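You operate a simulated robot arm through the tools that you are given. There is no shell and no other tool.

You run a simulated robot arm. Do the job below in one go: nothing can be reset, and whatever is moved stays where it is left.

TASK
Test the checker box with the blue test piece.
Fine: clip of its colour to OUT first, to IN last; piece in the loop, press check, back on the yellow tray. Set down upright: what you pick out.

Only the result counts: the job must be done as asked and must still hold three seconds after the hand-in. Knocking over, shifting, dropping, spilling or breaking anything else fails it.

THE ROBOT
A 6-joint arm with a fingered hand, fixed in place. Base frame: the origin is on the floor under the middle of its stand, x ahead of it, y to its left, z up; the work surface is at about z = 860. Readings come in mm, rad, newtons and seconds.
With the tool pointing down near the work surface it reaches from about 300 to 800 mm from the base axis. Its first joint turns from -2.897 to 2.897 rad. Payload 4 kg.
The tool frame sits at the grasp point between the pads (the TCP): z along the fingers, y along the line on which they close. The tips reach 26 mm beyond it. The gripper opens to 132 mm; its body begins 73 mm behind the TCP. The gripper is a hand of 5 fingers: y runs from the thumb to the fingers, the wrist lies at [0, 0, -239] in the tool frame, and closing takes about 1.5 s.
Orientation is that of the tool frame in the base frame, as a unit quaternion [x, y, z, w]. With the fingers straight down and closing along the base's y, the tool's x points along the base's -x, its y along +y and its z along -z.

THE INTERFACE
- The arm moves only by the tool nudge_tool. Its argument "deltas" is a list of rows, each a list of 7 numbers: the turn, a rotation vector about the tool's x, y, z in rad, then the shift along the tool's x, y, z in mm, then the finger opening in mm, from 0 to 132. In form: [[wx, wy, wz, tx, ty, tz, hand], ...]. A call has 1 to 20 rows; each row shifts and turns the commanded pose from where the row before left it, along the tool's axes as they then stand. Each row takes 0.2 s and may step no farther than 50 mm and 0.15 rad from the row before; otherwise, or with a gripper value out of range, the whole call is refused. Where a pose cannot be reached the arm comes as near as it can. A force on the tool above 70 N (or 10 N above the force at the start of the call, whichever is more), or a blocked arm, ends the call early, and 0.2 s more pass. Each finger travels about 45 mm/s and halts on what it meets, pressing with about 23 N; the grip force reading is that of the motor and also rises with nothing between the fingers. The clock runs only during rows and for 0.2 s after the last one: add rows that do not move to give the fingers time. The reply holds the time, the measured pose of the TCP, the force on the tool along the base axes, the opening and the grip force, in the units named above and with some noise, with the torque about the TCP (base axes, N m) and any sound that the robot's microphone picked up.
- Cameras (640 x 400 px; columns grow to the right, rows downward): "scene" is fixed at [396.4, 512.1, 1431.9]; the picture's right is [-0.21, 0.98, 0.00], its down [0.89, 0.19, -0.40] and it looks along [-0.39, -0.09, -0.92] (base axes); focal length 324 px, centre (320, 200). "wrist" rides on the gripper at [85, 2, -97] in the tool frame; the picture's right is [-0.02, 1.00, 0.00], its down [-0.75, -0.01, -0.66] and it looks along [-0.66, -0.01, 0.75] (tool axes); focal length 270 px, centre (320, 200).
- capture(camera): a new picture of that camera. No time passes.
- set_grasp(shape): the hand has 5 fingers and takes this shape, open, in about a second: jaw (thumb against the fingers, like two jaws); tri (thumb and two fingers); tip (a fingertip pinch); poke (one finger out to press); point (the index stretched); flat (the hand flat); cup (the hand cupped); fist (a fist). The gripper value then closes the fingers along that shape, each until it touches; the sizes above hold for jaw. It gives what a move gives, with no picture.
- pixel_to_xyz(camera, pixels): for up to 12 pixels [column, row] of the newest picture of that camera ("zoom" is the newest enlarged one), the place [x, y, z] in the base frame of the surface seen there, good to about 2 mm, but the place of the scene camera against the robot may be out by one fixed shift of up to 25 mm in any direction. No time passes.
- inspect(camera, box): a new picture of the part [left, top, right, bottom] of that camera's present view, enlarged. No time passes.
- sign_off(): hands the job in; it is judged then, once.

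Leave the gripper open and the arm clear of the work at the hand-in unless told otherwise.

The tools are called as a command line: name --pt "numbers of a row" for each row, then --argument value for the rest, lists and objects as JSON in quotes. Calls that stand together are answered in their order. nudge_tool: Moves the arm, as the interface text tells. Its arguments: {"type":"object","properties":{"deltas":{"type":"array","items":{"type":"array","items":{"type":"number"}}}},"required":["deltas"]} The other tools are called the same way: set_grasp (shape) gives the hand a shape; capture (camera) takes a picture; pixel_to_xyz (camera, pixels) gives the place of the surface under pixels of a picture; inspect (camera, box) takes an enlarged picture of a part of a camera's view; sign_off () hands the job in.

At the start:

```text
time: 0.0
eef_pos: [146.7, 487.9, 1109.8]
tcp_rot: [0.0, 1.0, -0.006, -0.001]
contact_force: [0.2, -0.5, 0.3]
wrist_torque: [0.0, 0.01, 0.02]
gripper_width: 131.9
grip_force: 0.1
shape: jaw
```

scene: 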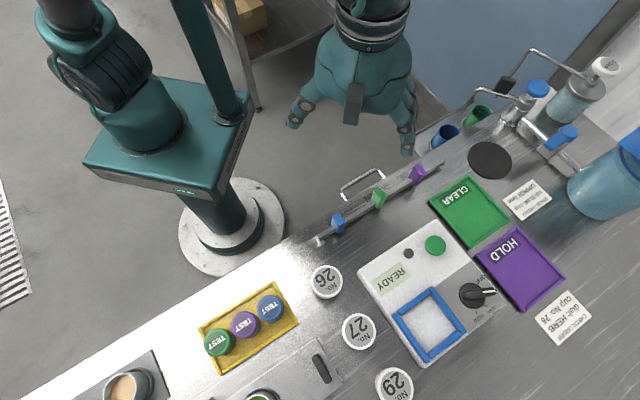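
wrist: 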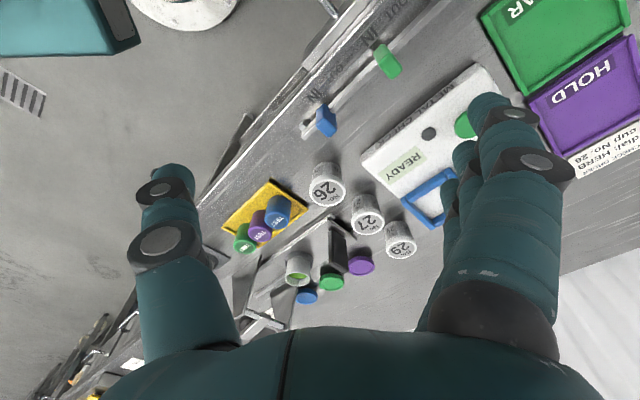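

I'll start with the scene: a checker box with a blue loop in the middle, a yellow tray with three test pieces, and a rail with coloured clips. I'll enlarge the key areas to read the labels.

inspect --camera "scene" --box '[300, 140, 460, 260]'

inspect --camera "scene" --box '[340, 220, 520, 370]'

inspect --camera "scene" --box '[190, 270, 350, 390]'

inspect --camera "wrist" --box '[280, 0, 500, 150]'

```text
3.33 times, centred on (380, 200) of scene
```

zoom: 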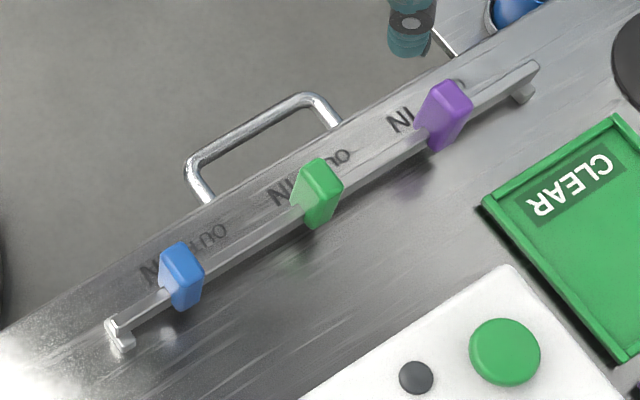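

```text
2.67 times, centred on (430, 295) of scene
```

zoom: 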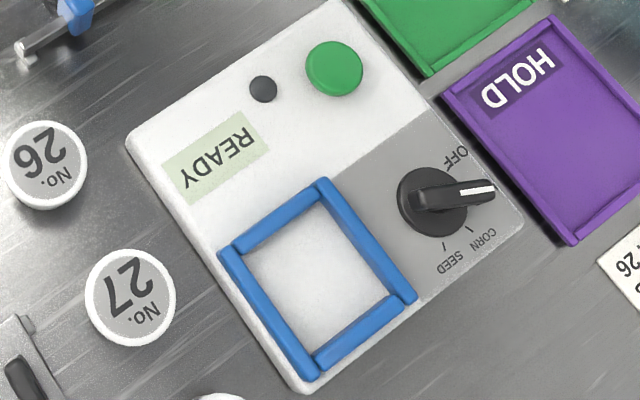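

```text
3.33 times, centred on (270, 330) of scene
```

zoom: 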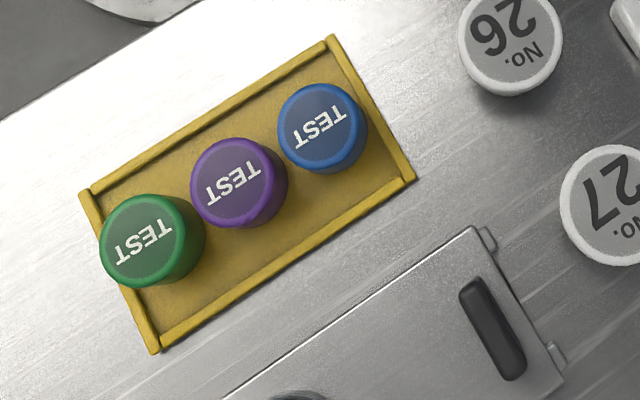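

```text
2.67 times, centred on (390, 75) of wrist
```

zoom: 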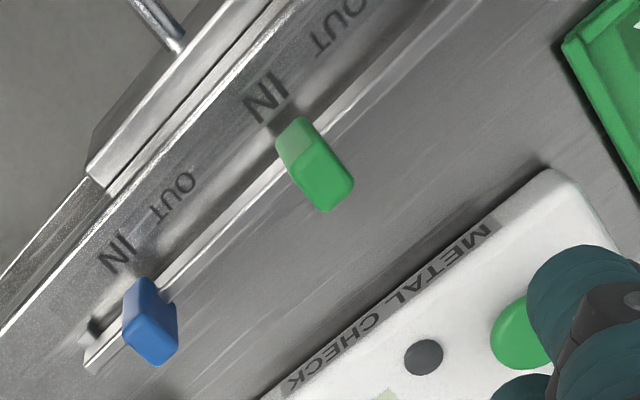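

The blue clip sits on the rail with IN/OUT marks behind it. The blue test piece stands at the right end of the yellow tray. Next I'll measure places through both cameras to find the scene camera's fixed shift.

capture --camera "scene"

capture --camera "wrist"

pixel_to_xyz --camera "scene" --pixels '[[270, 307], [244, 323], [219, 341], [338, 220], [379, 196], [417, 172], [326, 281], [358, 330], [395, 385], [435, 245], [428, 325], [408, 254]]'

pixel_to_xyz --camera "wrist" --pixels '[[277, 207], [259, 222], [243, 236], [322, 115], [384, 54], [327, 186], [367, 215], [401, 239], [464, 124], [428, 134], [423, 200], [391, 175]]'

```text
taken
```

scene: 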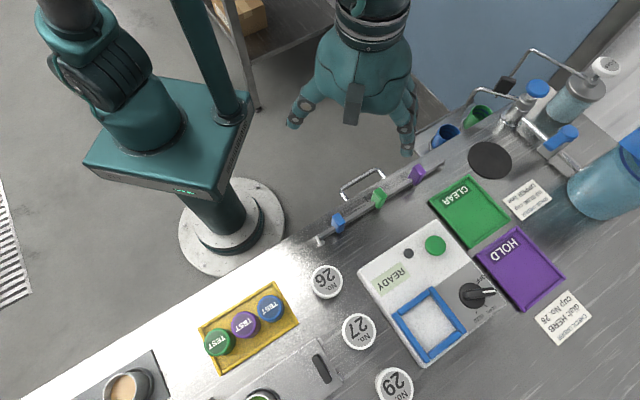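

```text
taken
```

wrist: 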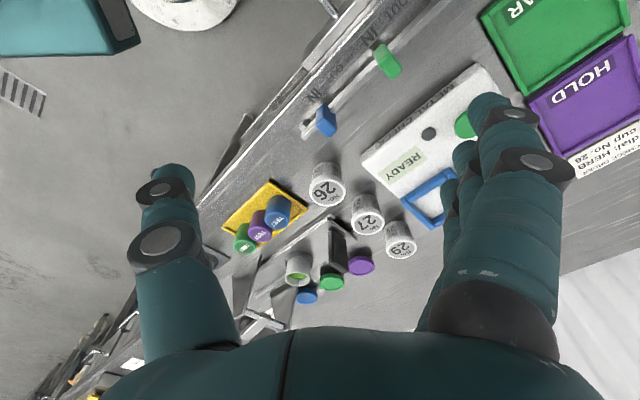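

```text
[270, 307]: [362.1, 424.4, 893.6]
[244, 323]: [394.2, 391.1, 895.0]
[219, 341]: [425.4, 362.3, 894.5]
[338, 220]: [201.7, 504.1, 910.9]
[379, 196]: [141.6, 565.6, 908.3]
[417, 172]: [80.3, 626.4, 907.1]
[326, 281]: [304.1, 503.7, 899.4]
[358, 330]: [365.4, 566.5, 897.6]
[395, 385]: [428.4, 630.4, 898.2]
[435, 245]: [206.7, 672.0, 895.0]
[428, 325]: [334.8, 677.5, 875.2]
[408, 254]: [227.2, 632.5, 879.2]
```

```text
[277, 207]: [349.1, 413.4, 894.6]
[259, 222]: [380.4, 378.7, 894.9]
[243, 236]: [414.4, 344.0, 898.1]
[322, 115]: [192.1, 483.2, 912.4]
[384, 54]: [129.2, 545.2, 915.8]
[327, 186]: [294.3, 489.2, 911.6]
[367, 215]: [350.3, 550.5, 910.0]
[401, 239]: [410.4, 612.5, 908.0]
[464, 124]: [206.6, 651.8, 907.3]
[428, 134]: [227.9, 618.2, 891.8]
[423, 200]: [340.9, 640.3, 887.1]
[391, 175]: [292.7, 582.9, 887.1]
```

The scene camera reads about 13 mm high in x, 15 mm high in y and 12 mm low in z against the wrist camera. Next I'll look closer at the clip rail, labels, notes and knob.

inspect --camera "scene" --box '[500, 270, 620, 350]'

inspect --camera "scene" --box '[440, 250, 520, 340]'

inspect --camera "wrist" --box '[290, 20, 450, 150]'

inspect --camera "wrist" --box '[210, 160, 430, 320]'

inspect --camera "scene" --box '[310, 180, 410, 250]'

```text
5.00 times, centred on (560, 310) of scene
```

zoom: 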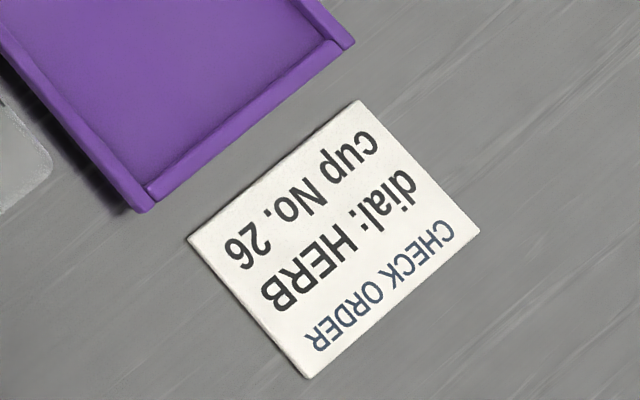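

```text
4.44 times, centred on (480, 295) of scene
```

zoom: 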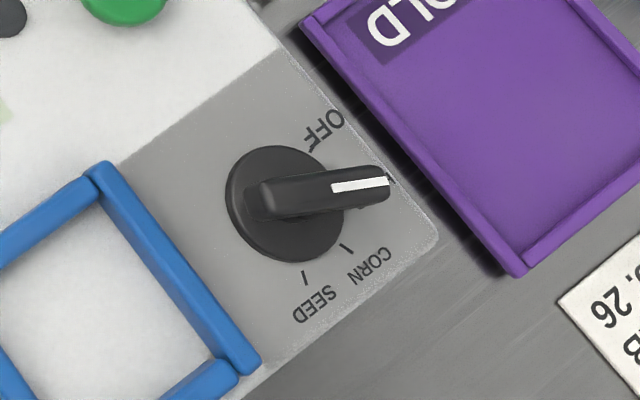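

```text
3.08 times, centred on (370, 85) of wrist
```

zoom: 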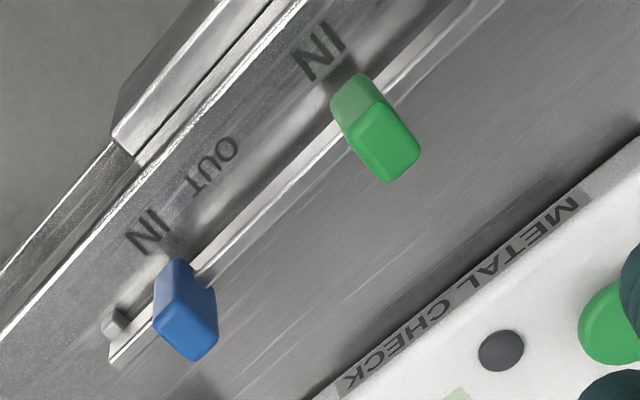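

```text
2.50 times, centred on (320, 240) of wrist
```

zoom: 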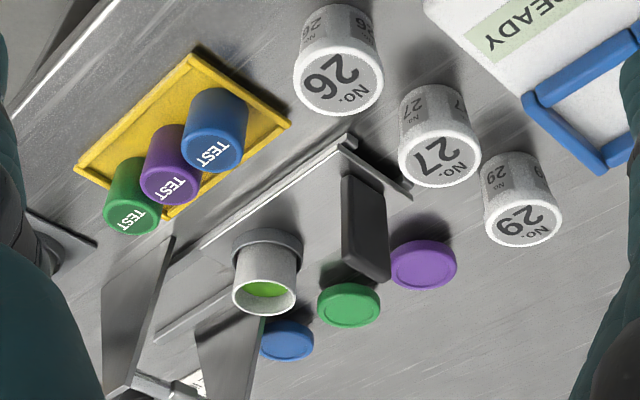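

```text
5.71 times, centred on (360, 215) of scene
```

zoom: 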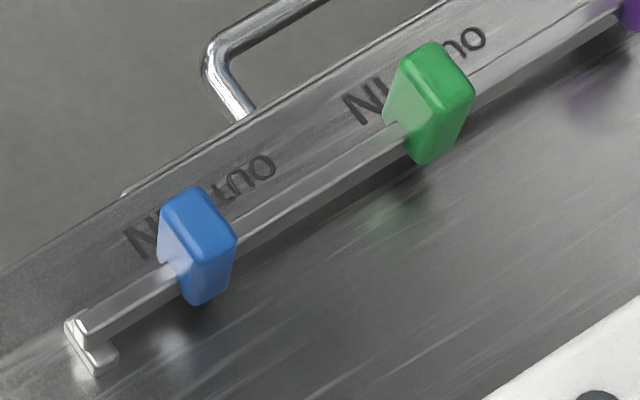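

The CHECK ORDER note belongs to cup No. 26 and isn't part of this test. The rail is raised, and the blue clip sits near its left end. Now I'll measure the clip, rail and labels from this last zoom.

pixel_to_xyz --camera "zoom" --pixels '[[140, 240], [252, 174], [180, 200], [215, 232], [197, 290], [175, 255], [225, 265], [340, 165], [120, 310], [95, 325], [365, 105], [470, 40]]'

inspect --camera "wrist" --box '[290, 70, 370, 150]'

```text
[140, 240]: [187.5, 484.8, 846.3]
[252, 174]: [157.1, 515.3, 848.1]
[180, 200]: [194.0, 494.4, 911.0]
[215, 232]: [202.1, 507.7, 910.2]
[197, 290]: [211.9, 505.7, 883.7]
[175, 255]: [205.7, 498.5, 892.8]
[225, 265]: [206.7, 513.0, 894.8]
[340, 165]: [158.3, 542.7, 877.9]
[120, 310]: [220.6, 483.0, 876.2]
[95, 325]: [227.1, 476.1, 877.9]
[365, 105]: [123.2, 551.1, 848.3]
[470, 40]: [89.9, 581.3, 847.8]
```

```text
5.00 times, centred on (330, 110) of wrist
```

zoom: 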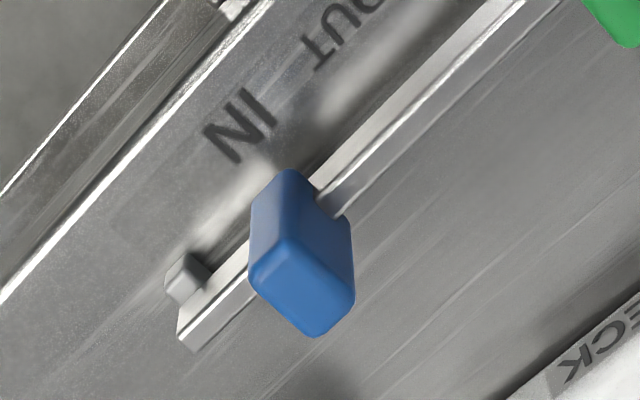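

The labels sit on the surface, reading z 847 in the scene camera, which is 860 true. The rail is about 30 mm above it, and the clip is level with IN. OUT is about 40 mm further along. Next I'll measure the loop, box and tray in the scene view.

inspect --camera "scene" --box '[350, 220, 510, 370]'

pixel_to_xyz --camera "zoom" --pixels '[[162, 250], [295, 185], [395, 300], [258, 375], [184, 255], [292, 205], [375, 297], [262, 355], [280, 285], [317, 67], [355, 40], [245, 87]]'

```text
2.67 times, centred on (430, 295) of scene
```

zoom: 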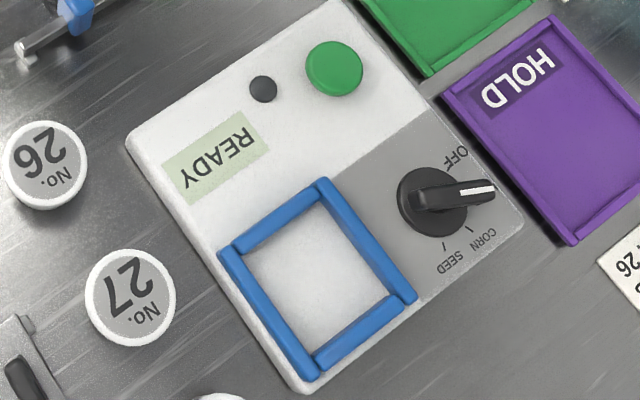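

```text
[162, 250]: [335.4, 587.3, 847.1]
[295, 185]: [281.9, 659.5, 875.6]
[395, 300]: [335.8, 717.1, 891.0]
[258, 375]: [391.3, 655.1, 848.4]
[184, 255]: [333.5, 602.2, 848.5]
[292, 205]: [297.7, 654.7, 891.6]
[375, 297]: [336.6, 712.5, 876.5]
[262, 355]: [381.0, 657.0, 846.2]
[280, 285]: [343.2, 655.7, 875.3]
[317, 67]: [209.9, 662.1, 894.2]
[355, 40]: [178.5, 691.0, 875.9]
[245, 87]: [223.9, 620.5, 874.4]
```

The loop's bar tops read about z 891 and its plate about 875. My earlier pixels were a bit off, so I'll measure again with this picture's corners: (318,203), (243,250), (315,352) and (390,297), plus the bars.

pixel_to_xyz --camera "zoom" --pixels '[[322, 182], [226, 252], [308, 372], [408, 298], [318, 203], [249, 252], [315, 350], [390, 293], [318, 280], [333, 65], [351, 85], [313, 50]]'

inspect --camera "scene" --box '[190, 275, 310, 380]'

```text
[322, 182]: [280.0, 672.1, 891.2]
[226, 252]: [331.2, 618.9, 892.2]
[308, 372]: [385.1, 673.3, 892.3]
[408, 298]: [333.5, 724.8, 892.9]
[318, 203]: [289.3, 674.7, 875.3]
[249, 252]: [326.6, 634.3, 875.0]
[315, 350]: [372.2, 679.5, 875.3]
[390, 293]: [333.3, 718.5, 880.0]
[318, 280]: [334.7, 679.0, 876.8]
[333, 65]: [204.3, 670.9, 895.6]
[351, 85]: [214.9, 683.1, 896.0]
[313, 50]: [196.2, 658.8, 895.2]
```

```text
3.81 times, centred on (250, 328) of scene
```

zoom: 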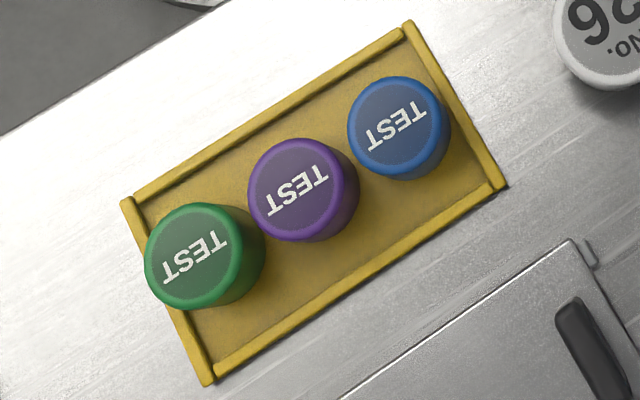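

The loop's outer corners give a centre near (332.5, 672.3) scene, and the inner opening is about 60 mm. Now I'll measure the test piece tops and edges and the tray in this zoom.

pixel_to_xyz --camera "zoom" --pixels '[[355, 122], [440, 128], [396, 83], [396, 165], [398, 124], [302, 188], [196, 256], [460, 190], [330, 90], [290, 280], [408, 28], [495, 182]]'

set_grasp --shape "tip"

capture --camera "wrist"

capture --camera "scene"

```text
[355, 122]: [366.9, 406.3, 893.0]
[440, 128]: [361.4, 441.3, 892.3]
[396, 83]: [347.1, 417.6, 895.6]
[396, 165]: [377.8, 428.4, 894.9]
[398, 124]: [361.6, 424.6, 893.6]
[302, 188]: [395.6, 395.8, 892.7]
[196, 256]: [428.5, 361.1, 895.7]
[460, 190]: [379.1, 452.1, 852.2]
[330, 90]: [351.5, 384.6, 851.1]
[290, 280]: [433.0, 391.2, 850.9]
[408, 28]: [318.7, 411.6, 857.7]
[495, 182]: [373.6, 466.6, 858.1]
```

```text
time: 0.9
eef_pos: [147.4, 487.0, 1102.1]
tcp_rot: [-0.001, 1.0, -0.013, -0.003]
contact_force: [-0.3, 0.0, -0.2]
wrist_torque: [-0.01, 0.01, 0.02]
gripper_width: 132.3
grip_force: 0.1
shape: tip
```

```text
taken
```

wrist: 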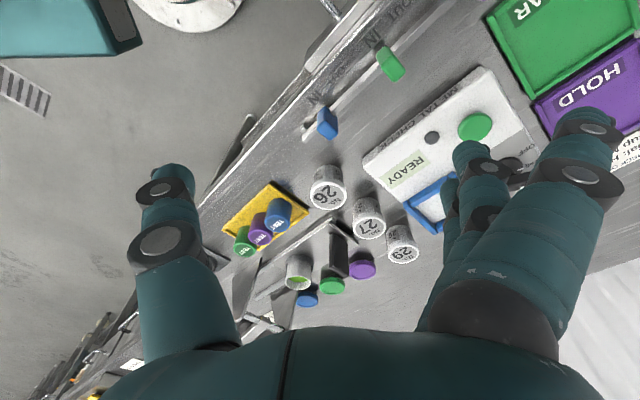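

```text
taken
```

scene: 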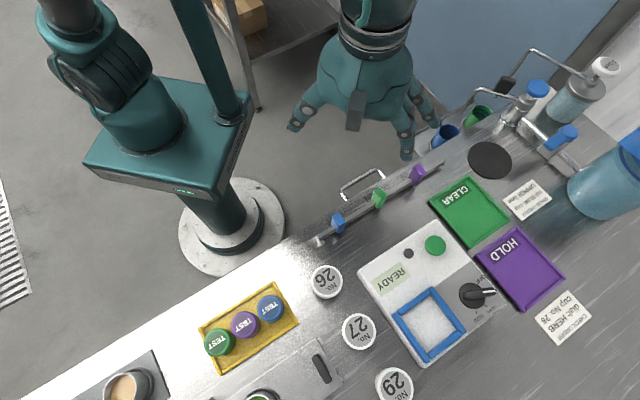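

In the tip shape one finger stays splayed. I need to see how it closes before using it, so I'll close to 40 mm in free air here and look.

nudge_tool --pt "0 0 0 0 0 0 40" --pt "0 0 0 0 0 0 40" --pt "0 0 0 0 0 0 40" --pt "0 0 0 0 0 0 40" --pt "0 0 0 0 0 0 40" --pt "0 0 0 0 0 0 40" --pt "0 0 0 0 0 0 40"

capture --camera "wrist"

inspect --camera "scene" --box '[270, 0, 450, 170]'

```text
time: 2.5
eef_pos: [146.8, 488.4, 1101.9]
tcp_rot: [0.0, 1.0, -0.013, -0.003]
contact_force: [-0.8, 0.6, -0.7]
wrist_torque: [0.0, 0.0, 0.02]
gripper_width: 40.7
grip_force: 0.0
shape: tip
```

```text
taken
```

wrist: 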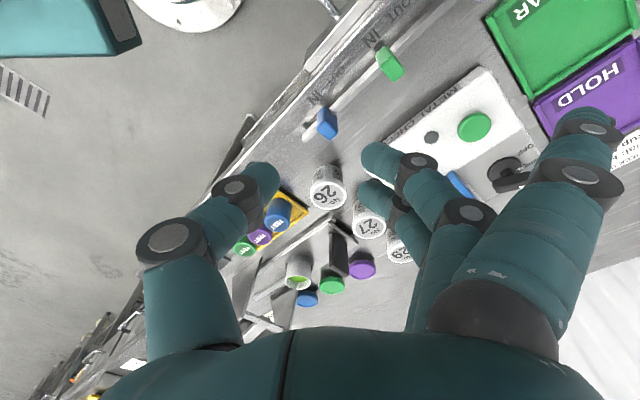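

```text
2.35 times, centred on (360, 85) of scene
```

zoom: 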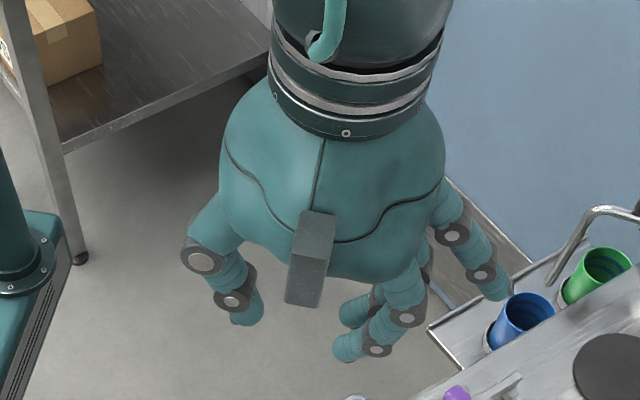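

The near finger stays out while others close. I'll zoom on the fingers to see which ones meet the thumb.

inspect --camera "wrist" --box '[120, 90, 640, 400]'

pixel_to_xyz --camera "wrist" --pixels '[[266, 168], [240, 188], [375, 150], [366, 158], [366, 190], [392, 240], [416, 158], [590, 120], [265, 185], [400, 205]]'

```text
1.23 times, centred on (380, 245) of wrist
```

zoom: 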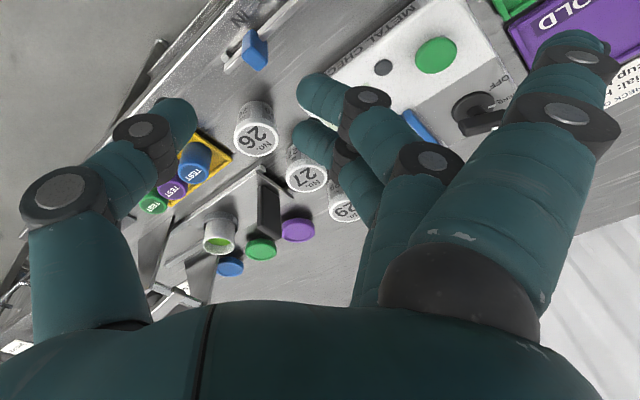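

```text
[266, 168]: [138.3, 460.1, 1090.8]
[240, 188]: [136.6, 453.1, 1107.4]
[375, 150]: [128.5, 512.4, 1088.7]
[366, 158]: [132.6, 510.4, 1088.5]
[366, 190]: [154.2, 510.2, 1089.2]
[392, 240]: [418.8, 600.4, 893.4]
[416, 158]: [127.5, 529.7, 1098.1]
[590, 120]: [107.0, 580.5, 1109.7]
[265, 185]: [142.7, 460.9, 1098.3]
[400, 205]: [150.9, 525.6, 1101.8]
```

In tip, two fingers 22 mm apart meet the thumb, and the outer fingers stay extended. I'll try "tri" in the air for comparison.

set_grasp --shape "tri"

nudge_tool --pt "0 0 0 0 0 0 40" --pt "0 0 0 0 0 0 40" --pt "0 0 0 0 0 0 40" --pt "0 0 0 0 0 0 40" --pt "0 0 0 0 0 0 40" --pt "0 0 0 0 0 0 40" --pt "0 0 0 0 0 0 40"

capture --camera "wrist"

inspect --camera "scene" --box '[270, 0, 450, 170]'

```text
time: 3.4
eef_pos: [146.9, 487.7, 1102.7]
tcp_rot: [0.001, 1.0, -0.011, -0.005]
contact_force: [0.6, 0.4, 0.2]
wrist_torque: [-0.01, 0.0, 0.0]
gripper_width: 131.8
grip_force: 0.0
shape: tri
```

```text
time: 5.0
eef_pos: [147.8, 487.8, 1103.3]
tcp_rot: [0.0, 1.0, -0.012, -0.003]
contact_force: [-0.2, 0.4, 0.6]
wrist_torque: [-0.01, 0.0, 0.0]
gripper_width: 40.4
grip_force: 0.0
shape: tri
```

```text
taken
```

wrist: 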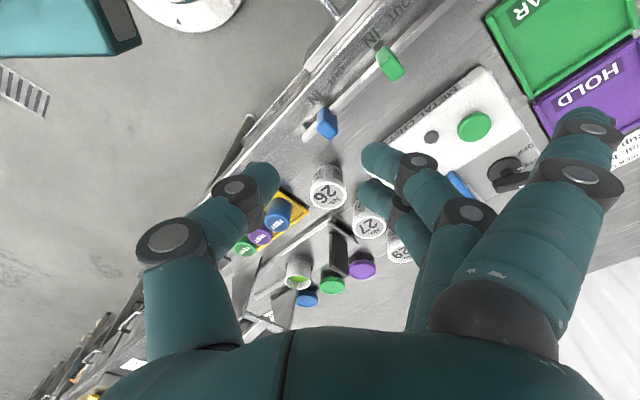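

```text
2.35 times, centred on (360, 85) of scene
```

zoom: 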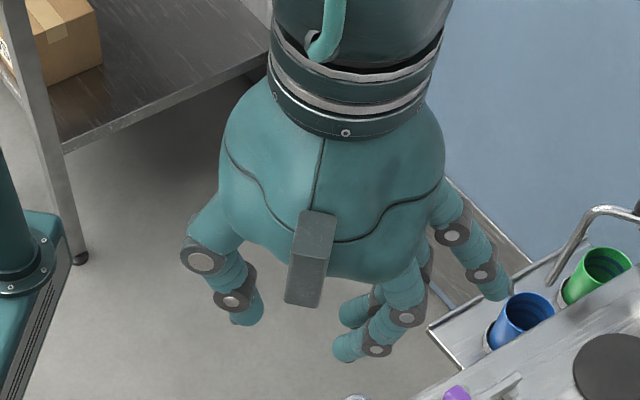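

Tri looks the same as tip. I'll zoom in on the far side of the hand to see what the fourth finger does, and also check heights around the hatch with the black handle.

inspect --camera "scene" --box '[340, 60, 450, 160]'

pixel_to_xyz --camera "zoom" --pixels '[[60, 300], [170, 320], [110, 350], [380, 290], [420, 240], [30, 340], [180, 225], [230, 270]]'

capture --camera "scene"

pixel_to_xyz --camera "scene" --pixels '[[320, 365], [290, 375], [316, 340], [335, 385], [265, 395], [360, 270], [415, 222], [300, 390]]'

```text
4.00 times, centred on (395, 110) of scene
```

zoom: 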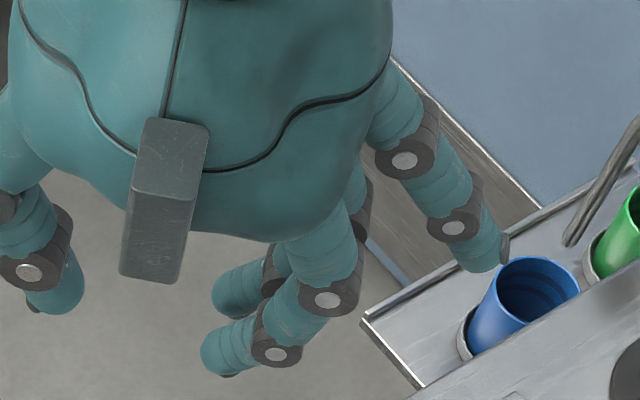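

```text
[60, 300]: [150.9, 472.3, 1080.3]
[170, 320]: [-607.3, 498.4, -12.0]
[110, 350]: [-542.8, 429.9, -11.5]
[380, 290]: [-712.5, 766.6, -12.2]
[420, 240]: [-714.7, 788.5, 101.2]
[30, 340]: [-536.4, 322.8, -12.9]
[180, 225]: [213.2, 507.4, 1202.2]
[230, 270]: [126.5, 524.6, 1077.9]
```

```text
taken
```

scene: 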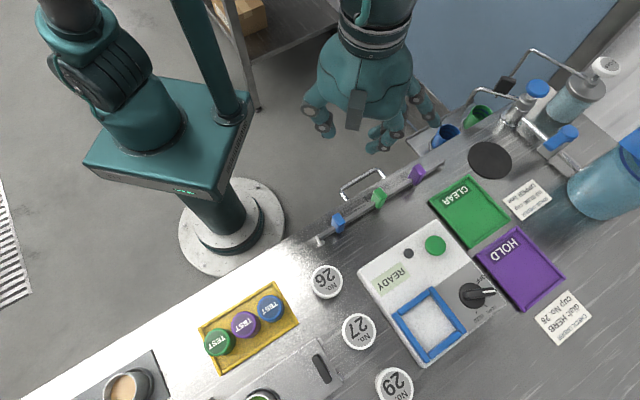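

```text
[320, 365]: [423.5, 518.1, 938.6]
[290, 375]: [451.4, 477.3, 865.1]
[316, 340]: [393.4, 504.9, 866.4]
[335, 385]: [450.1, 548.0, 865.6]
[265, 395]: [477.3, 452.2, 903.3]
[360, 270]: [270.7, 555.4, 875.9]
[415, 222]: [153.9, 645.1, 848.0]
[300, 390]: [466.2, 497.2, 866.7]
```

A couple of scene readings disagree, so my estimate of the scene shift in x may be wrong. I'll recalibrate on sharply defined points: the LED, the button, the READY label corners and a tray corner, seen in both cameras.

inspect --camera "wrist" --box '[350, 50, 550, 200]'

pixel_to_xyz --camera "wrist" --pixels '[[432, 137], [475, 127], [483, 66], [366, 159], [329, 195], [372, 223], [280, 218], [262, 232], [428, 152], [384, 174], [393, 186], [327, 130]]'

inspect --camera "wrist" --box '[220, 150, 420, 300]'

pixel_to_xyz --camera "scene" --pixels '[[408, 253], [435, 245], [424, 219], [359, 274], [327, 282], [360, 332], [270, 308], [244, 324], [219, 342], [398, 262], [372, 281], [381, 293]]'

```text
2.67 times, centred on (450, 125) of wrist
```

zoom: 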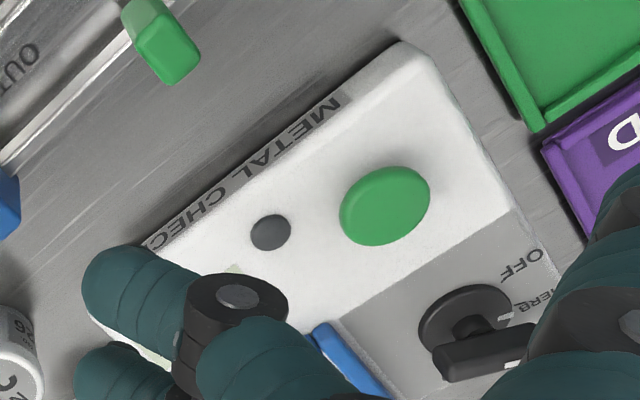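

```text
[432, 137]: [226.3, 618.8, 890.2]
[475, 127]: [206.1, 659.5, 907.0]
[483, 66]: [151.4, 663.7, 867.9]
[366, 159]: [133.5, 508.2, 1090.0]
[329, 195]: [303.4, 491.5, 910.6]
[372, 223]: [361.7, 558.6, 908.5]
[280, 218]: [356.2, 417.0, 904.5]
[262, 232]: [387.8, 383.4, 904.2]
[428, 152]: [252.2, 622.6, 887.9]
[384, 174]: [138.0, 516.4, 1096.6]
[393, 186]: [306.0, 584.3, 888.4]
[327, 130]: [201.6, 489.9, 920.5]
```

```text
2.67 times, centred on (320, 225) of wrist
```

zoom: 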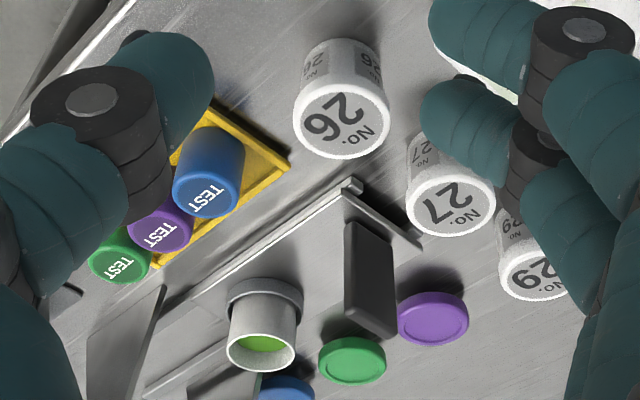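

```text
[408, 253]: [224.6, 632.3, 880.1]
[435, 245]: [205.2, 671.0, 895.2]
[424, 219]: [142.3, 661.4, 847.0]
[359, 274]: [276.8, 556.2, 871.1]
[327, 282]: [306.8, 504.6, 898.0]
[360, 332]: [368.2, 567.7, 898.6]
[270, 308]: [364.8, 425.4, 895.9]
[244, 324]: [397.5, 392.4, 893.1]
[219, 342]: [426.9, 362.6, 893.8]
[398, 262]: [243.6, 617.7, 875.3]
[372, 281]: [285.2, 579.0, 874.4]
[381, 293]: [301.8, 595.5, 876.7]
```

The knob already points at HERB and isn't part of the job. The scene shift looks like about (-3, -13, +11). I'll fix the exact places with close wrist views instead. First I'll turn the tool 45° so the fingers close across the rail and tray row, and move over the blue clip while high.

nudge_tool --pt "0 0 0.131 0 0 0 60" --pt "0 0 0.131 0 0 0 60" --pt "0 0 0.131 0 0 0 60" --pt "0 0 0.131 0 0 0 60" --pt "0 0 0.131 0 0 0 60" --pt "0 0 0.131 0 0 0 60" --pt "0 0 0 -17 17 0 60" --pt "0 0 0 -17 17 0 60" --pt "0 0 0 0 0 0 60" --pt "0 0 0 0 0 0 60"

capture --camera "wrist"

capture --camera "scene"

```text
time: 7.2
eef_pos: [194.9, 487.0, 1108.8]
tcp_rot: [0.383, 0.924, -0.007, 0.001]
contact_force: [-0.3, 0.1, -0.1]
wrist_torque: [0.0, -0.04, -0.02]
gripper_width: 59.1
grip_force: 0.1
shape: tri
```

```text
taken
```

wrist: 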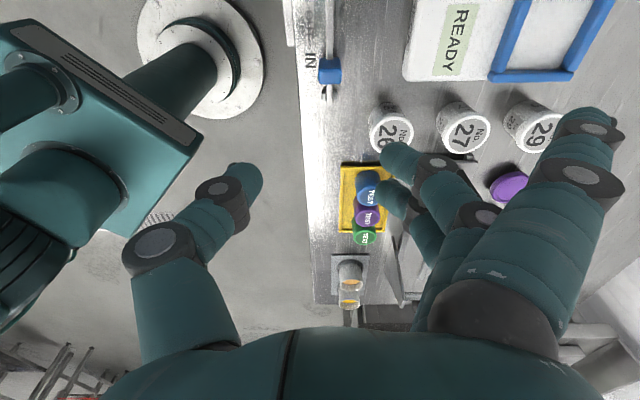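

```text
taken
```

scene: 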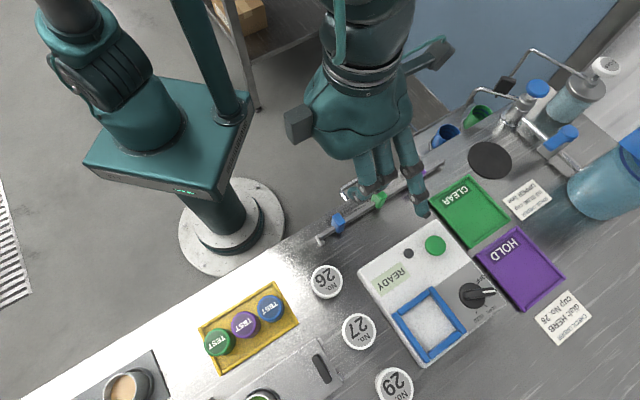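

The tool is aligned now: the rail runs straight down the picture, with the blue clip at about (330,72). I'll zoom in and measure the clip, rail and labels from here.

inspect --camera "wrist" --box '[280, 0, 400, 120]'

pixel_to_xyz --camera "wrist" --pixels '[[323, 62], [337, 62], [323, 78], [337, 78], [330, 70], [330, 82], [330, 30], [329, 92], [310, 63], [310, 52]]'

```text
3.33 times, centred on (340, 60) of wrist
```

zoom: 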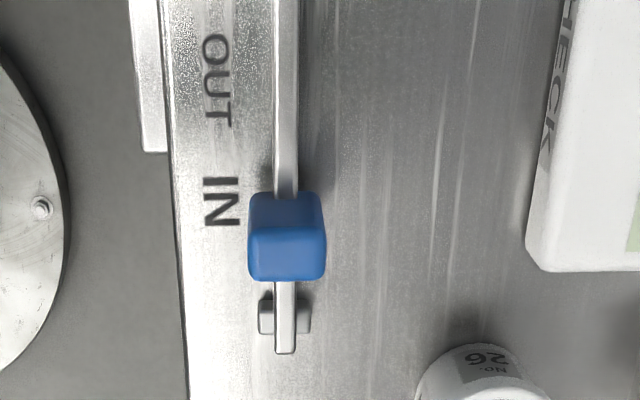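

```text
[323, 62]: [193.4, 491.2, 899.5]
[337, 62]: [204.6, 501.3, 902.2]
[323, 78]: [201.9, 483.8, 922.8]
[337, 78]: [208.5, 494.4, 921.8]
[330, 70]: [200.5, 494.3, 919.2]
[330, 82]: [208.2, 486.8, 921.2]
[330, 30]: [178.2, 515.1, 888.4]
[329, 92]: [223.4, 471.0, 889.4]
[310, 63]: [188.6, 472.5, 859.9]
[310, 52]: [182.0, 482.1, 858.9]
```

The clip's top face is near (204.5, 489.5, 922), aligned with IN. Next I'll read the OUT label's centre (zoom pixel ~(217,80)), the IN centre and the clip sides for an accurate slide distance.

pixel_to_xyz --camera "zoom" --pixels '[[217, 40], [217, 80], [217, 118], [220, 182], [220, 205], [220, 222], [252, 255], [322, 255], [287, 240], [287, 274], [280, 100], [295, 100]]'

inspect --camera "wrist" --box '[330, 130, 500, 260]'

```text
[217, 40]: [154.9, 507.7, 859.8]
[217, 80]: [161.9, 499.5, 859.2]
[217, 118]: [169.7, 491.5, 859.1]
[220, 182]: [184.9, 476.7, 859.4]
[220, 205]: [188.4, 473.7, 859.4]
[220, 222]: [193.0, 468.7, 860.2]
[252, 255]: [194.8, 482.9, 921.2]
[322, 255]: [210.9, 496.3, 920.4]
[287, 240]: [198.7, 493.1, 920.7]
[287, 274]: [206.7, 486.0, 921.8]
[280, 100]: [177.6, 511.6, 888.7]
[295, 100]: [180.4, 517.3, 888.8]
```

```text
3.08 times, centred on (415, 195) of wrist
```

zoom: 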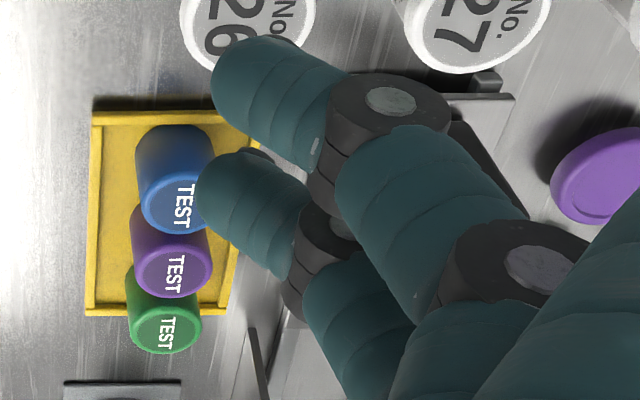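

IN to OUT is about 38 mm along the rail. The clip is about 14 mm wide and 21 mm deep, with its top at z 922. I need to know how low the splayed finger reaches, so I'll check it in the scene view near (422,210).

inspect --camera "scene" --box '[340, 130, 460, 230]'

pixel_to_xyz --camera "scene" --pixels '[[422, 212], [421, 206], [417, 197], [425, 209], [388, 178], [366, 184], [361, 192], [392, 183]]'

```text
4.00 times, centred on (400, 180) of scene
```

zoom: 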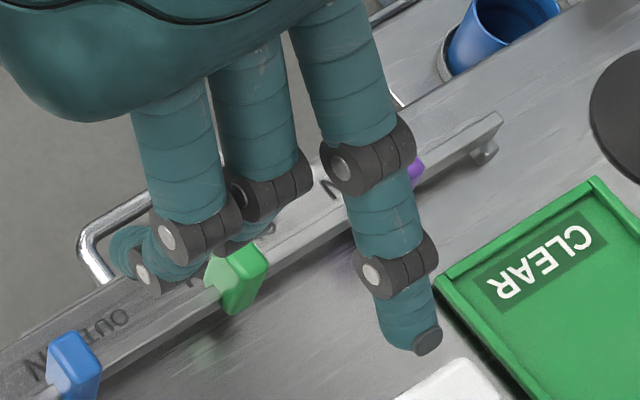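

```text
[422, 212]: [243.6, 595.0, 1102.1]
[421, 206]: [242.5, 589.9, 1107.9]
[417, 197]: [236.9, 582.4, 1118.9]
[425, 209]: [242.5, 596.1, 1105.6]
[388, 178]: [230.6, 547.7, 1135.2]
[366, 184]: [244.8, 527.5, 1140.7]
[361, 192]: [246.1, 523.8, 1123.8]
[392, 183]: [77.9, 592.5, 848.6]
```

The splayed fingertip is about level with the TCP and roughly 100 mm out, so it will clear the box top at z 888 by over 20 mm. I'll descend over the clip to z≈988 with the centring correction, fingers at 60 mm, then look.

nudge_tool --pt "0 0 0 -1.5 2.6 40 60" --pt "0 0 0 -1.5 2.6 40 60" --pt "0 0 0 -1.5 2.6 40 60" --pt "0 0 0 0 0 0 60"

capture --camera "wrist"

inspect --camera "wrist" --box '[230, 50, 430, 200]'

```text
time: 8.2
eef_pos: [203.0, 487.3, 988.3]
tcp_rot: [0.383, 0.924, -0.007, 0.001]
contact_force: [0.3, 0.0, 0.6]
wrist_torque: [0.0, -0.01, 0.01]
gripper_width: 59.1
grip_force: 0.0
shape: tri
```

```text
taken
```

wrist: 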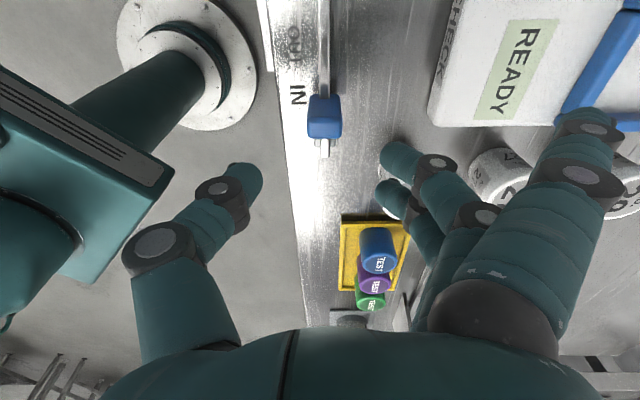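

```text
2.67 times, centred on (330, 125) of wrist
```

zoom: 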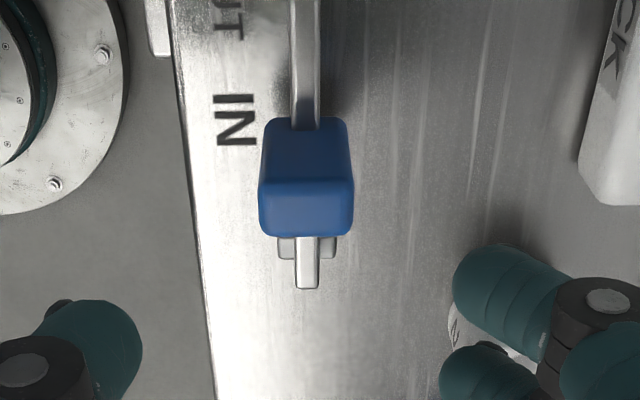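

At z 988 the clip's top face sits at about col 325, slightly right of the finger midline at col 319–320. I'll measure it again from here.

pixel_to_xyz --camera "zoom" --pixels '[[265, 210], [306, 210], [347, 210], [306, 188], [306, 230], [306, 150], [270, 150], [342, 150], [306, 60], [308, 270], [235, 122], [232, 20]]'

```text
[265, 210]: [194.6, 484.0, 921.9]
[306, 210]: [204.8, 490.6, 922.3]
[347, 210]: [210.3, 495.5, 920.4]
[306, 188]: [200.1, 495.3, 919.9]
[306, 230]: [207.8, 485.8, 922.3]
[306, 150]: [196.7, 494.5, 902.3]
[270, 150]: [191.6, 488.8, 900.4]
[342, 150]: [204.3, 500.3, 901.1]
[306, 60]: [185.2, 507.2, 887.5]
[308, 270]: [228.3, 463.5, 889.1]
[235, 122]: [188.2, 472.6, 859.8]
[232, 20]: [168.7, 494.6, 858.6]
```

The clip centre is about 2.4 mm further in tool y and 1.6 mm in tool x. I'll descend 73 mm to TCP z≈915 so the tips straddle the clip.

nudge_tool --pt "0 0 0 0.8 1.2 25 60" --pt "0 0 0 0.8 1.2 25 60" --pt "0 0 0 0 0 15 60" --pt "0 0 0 0 0 8 60" --pt "0 0 0 0 0 0 60"

capture --camera "wrist"

inspect --camera "scene" --box '[300, 140, 460, 260]'

```text
time: 9.4
eef_pos: [202.9, 490.0, 915.4]
tcp_rot: [0.382, 0.924, -0.008, 0.002]
contact_force: [0.6, -0.4, -0.3]
wrist_torque: [-0.01, 0.01, 0.01]
gripper_width: 59.3
grip_force: 0.1
shape: tri
```

```text
taken
```

wrist: 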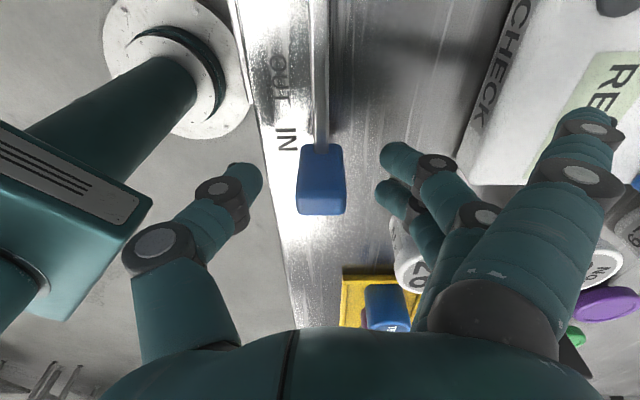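

```text
3.33 times, centred on (380, 200) of scene
```

zoom: 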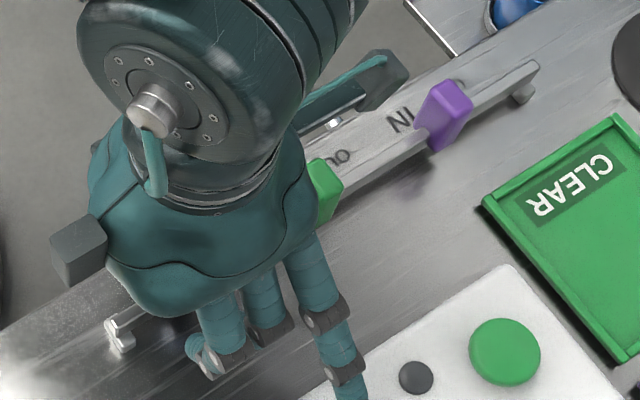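

The clip is centred between the thumb (inner edge col 263) and the fingers (col 380), with no contact. I'll close on it.

nudge_tool --pt "0 0 0 0 0 0 40" --pt "0 0 0 0 0 0 30" --pt "0 0 0 0 0 0 24" --pt "0 0 0 0 0 0 16" --pt "0 0 0 0 0 0 12" --pt "0 0 0 0 0 0 12" --pt "0 0 0 0 0 0 12"

capture --camera "wrist"

```text
time: 11.0
eef_pos: [202.8, 488.7, 915.9]
tcp_rot: [0.382, 0.924, -0.008, 0.001]
contact_force: [-2.9, -4.3, -2.6]
wrist_torque: [-0.03, 0.05, -0.1]
gripper_width: 15.3
grip_force: 22.9
shape: tri
```

```text
taken
```

wrist: 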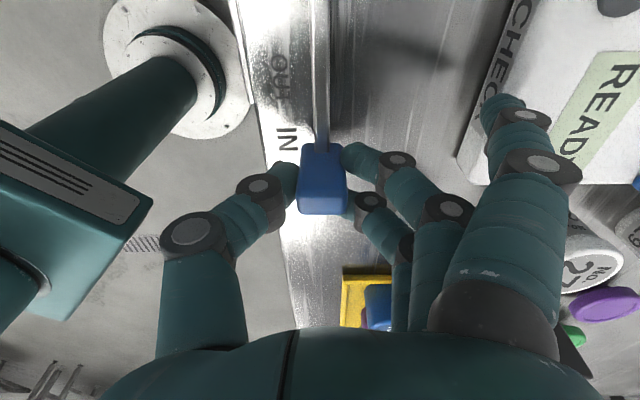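

The clip is gripped, with width 15.3 and grip force 22.9. The splayed finger has also curled in a little, so I'll check its height over the box before sliding.

pixel_to_xyz --camera "wrist" --pixels '[[500, 98], [490, 108], [488, 125], [485, 140], [470, 150], [322, 195], [322, 165]]'

inspect --camera "scene" --box '[320, 160, 460, 270]'

```text
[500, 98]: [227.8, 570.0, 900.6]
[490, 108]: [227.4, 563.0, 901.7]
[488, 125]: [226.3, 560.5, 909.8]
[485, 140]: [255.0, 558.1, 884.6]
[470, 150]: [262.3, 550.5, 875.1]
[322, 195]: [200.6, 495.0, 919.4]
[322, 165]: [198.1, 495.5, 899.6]
```

```text
3.64 times, centred on (390, 215) of scene
```

zoom: 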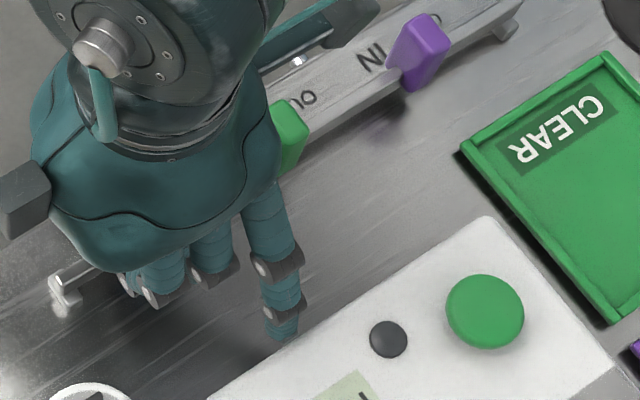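

The splayed tip is at z≈900, clear above the box top at 888, and it will travel parallel to the box edge. I'll slide the clip along the rail, 8 small steps to 37.6 mm, holding the grip.

nudge_tool --pt "0 0 0 4.7 0 0 12" --pt "0 0 0 4.7 0 0 12" --pt "0 0 0 4.7 0 0 12" --pt "0 0 0 4.7 0 0 12" --pt "0 0 0 4.7 0 0 12" --pt "0 0 0 4.7 0 0 12" --pt "0 0 0 4.7 0 0 12" --pt "0 0 0 4.7 0 0 12" --pt "0 0 0 0 0 0 12"

capture --camera "wrist"

```text
time: 13.0
eef_pos: [178.3, 514.4, 914.9]
tcp_rot: [0.384, 0.923, -0.008, 0.002]
contact_force: [5.9, -17.9, -1.0]
wrist_torque: [-0.23, -0.04, -0.14]
gripper_width: 15.0
grip_force: 22.9
shape: tri
```

```text
taken
```

wrist: 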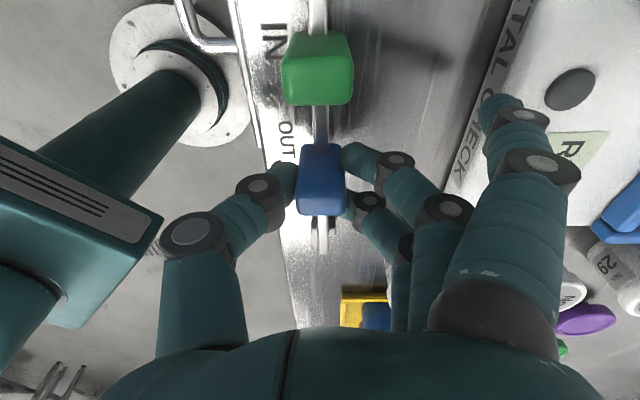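

The clip moved with the hand by 35.5 mm. OUT now sits beside it (rows 120–158) where IN was before. I'll open the fingers and measure where the clip rests.

nudge_tool --pt "0 0 0 0 0 0 25" --pt "0 0 0 0 0 0 40" --pt "0 0 0 0 0 0 60" --pt "0 0 0 0 0 0 60" --pt "0 0 0 0 0 0 60"

capture --camera "wrist"

inspect --camera "wrist" --box '[240, 0, 400, 230]'

pixel_to_xyz --camera "wrist" --pixels '[[321, 188], [321, 210], [321, 199], [305, 199], [338, 199], [287, 122], [287, 139], [287, 156], [275, 30], [275, 52]]'

```text
time: 14.2
eef_pos: [177.1, 514.0, 916.2]
tcp_rot: [0.383, 0.924, -0.009, 0.001]
contact_force: [7.3, -31.5, -6.2]
wrist_torque: [-0.46, -0.01, -0.44]
gripper_width: 50.4
grip_force: 0.1
shape: tri
```

```text
taken
```

wrist: 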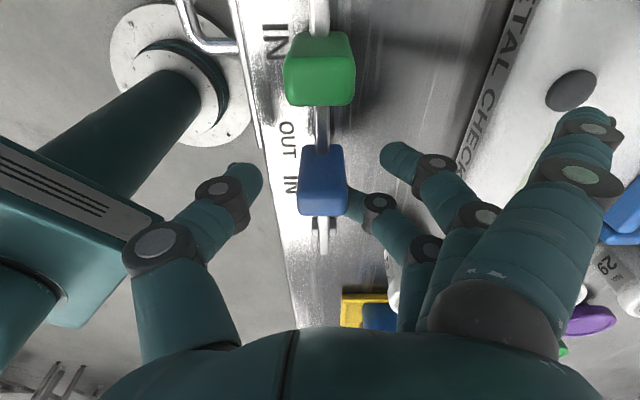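

```text
1.74 times, centred on (320, 115) of wrist
```

zoom: 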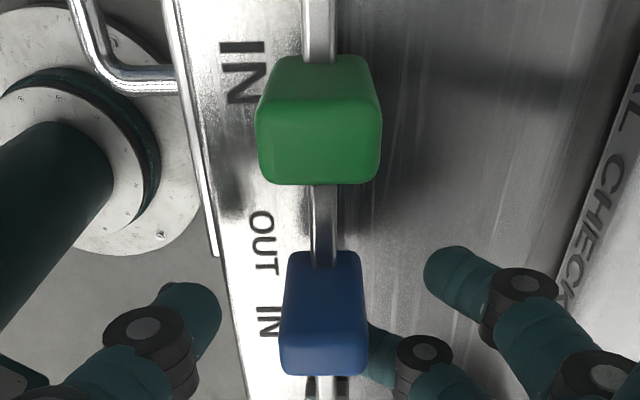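

```text
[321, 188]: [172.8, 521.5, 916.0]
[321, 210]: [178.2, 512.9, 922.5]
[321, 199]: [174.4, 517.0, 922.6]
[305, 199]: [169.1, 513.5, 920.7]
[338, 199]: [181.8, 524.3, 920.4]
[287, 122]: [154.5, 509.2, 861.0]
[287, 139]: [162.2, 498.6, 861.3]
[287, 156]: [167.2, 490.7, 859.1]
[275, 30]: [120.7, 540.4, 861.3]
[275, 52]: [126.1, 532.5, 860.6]
```

One finger (far one, near (360,200)) hasn't opened fully and there's a 30 N sideways load. It's pressed against the clip's IN-side face because the arm is still pushing. The clip is level with OUT (u 241 against label 240), so I'll back off a few mm towards IN to unload that finger.

nudge_tool --pt "0 0 0 -2 0 0 60" --pt "0 0 0 -2 0 0 60" --pt "0 0 0 0 0 0 60" --pt "0 0 0 0 0 0 60"

capture --camera "wrist"

inspect --camera "wrist" --box '[260, 110, 460, 250]'

```text
time: 15.2
eef_pos: [179.6, 514.5, 914.7]
tcp_rot: [0.382, 0.924, -0.005, 0.0]
contact_force: [0.5, 0.9, 0.5]
wrist_torque: [-0.03, 0.02, 0.01]
gripper_width: 59.1
grip_force: 0.2
shape: tri
```

```text
taken
```

wrist: 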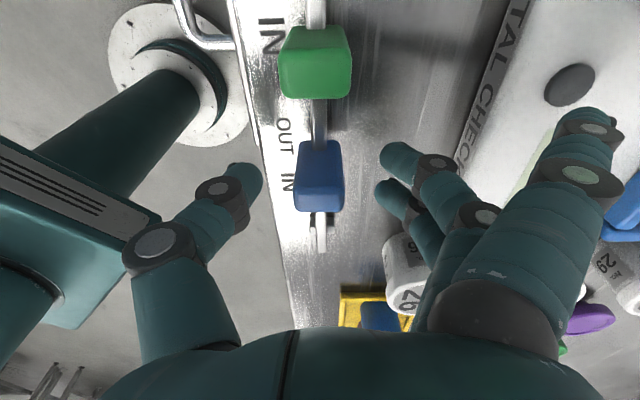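

```text
2.86 times, centred on (360, 180) of wrist
```

zoom: 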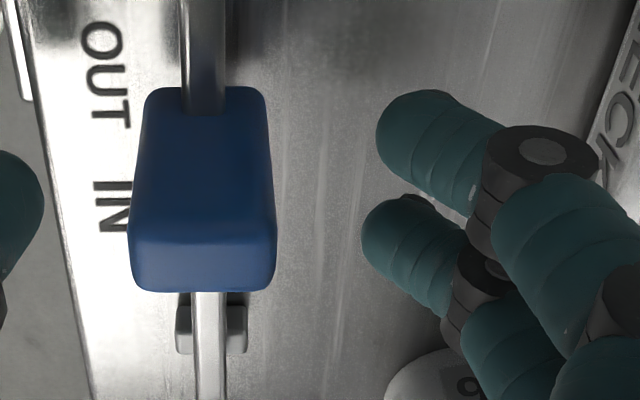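

All fingers are open with no load. I'll measure the clip's resting place against the OUT label before rising.

pixel_to_xyz --camera "zoom" --pixels '[[205, 242], [205, 265], [205, 282], [140, 262], [265, 262], [105, 40], [110, 75], [115, 110], [112, 190], [115, 225], [205, 160], [205, 100]]'

```text
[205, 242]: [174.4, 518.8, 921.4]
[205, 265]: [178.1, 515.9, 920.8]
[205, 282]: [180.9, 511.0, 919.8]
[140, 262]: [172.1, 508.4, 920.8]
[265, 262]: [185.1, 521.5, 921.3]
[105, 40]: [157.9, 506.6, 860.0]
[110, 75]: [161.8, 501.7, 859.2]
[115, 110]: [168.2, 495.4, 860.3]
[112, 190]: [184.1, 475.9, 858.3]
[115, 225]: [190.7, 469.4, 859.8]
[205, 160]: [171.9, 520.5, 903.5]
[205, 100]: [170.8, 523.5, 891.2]
```

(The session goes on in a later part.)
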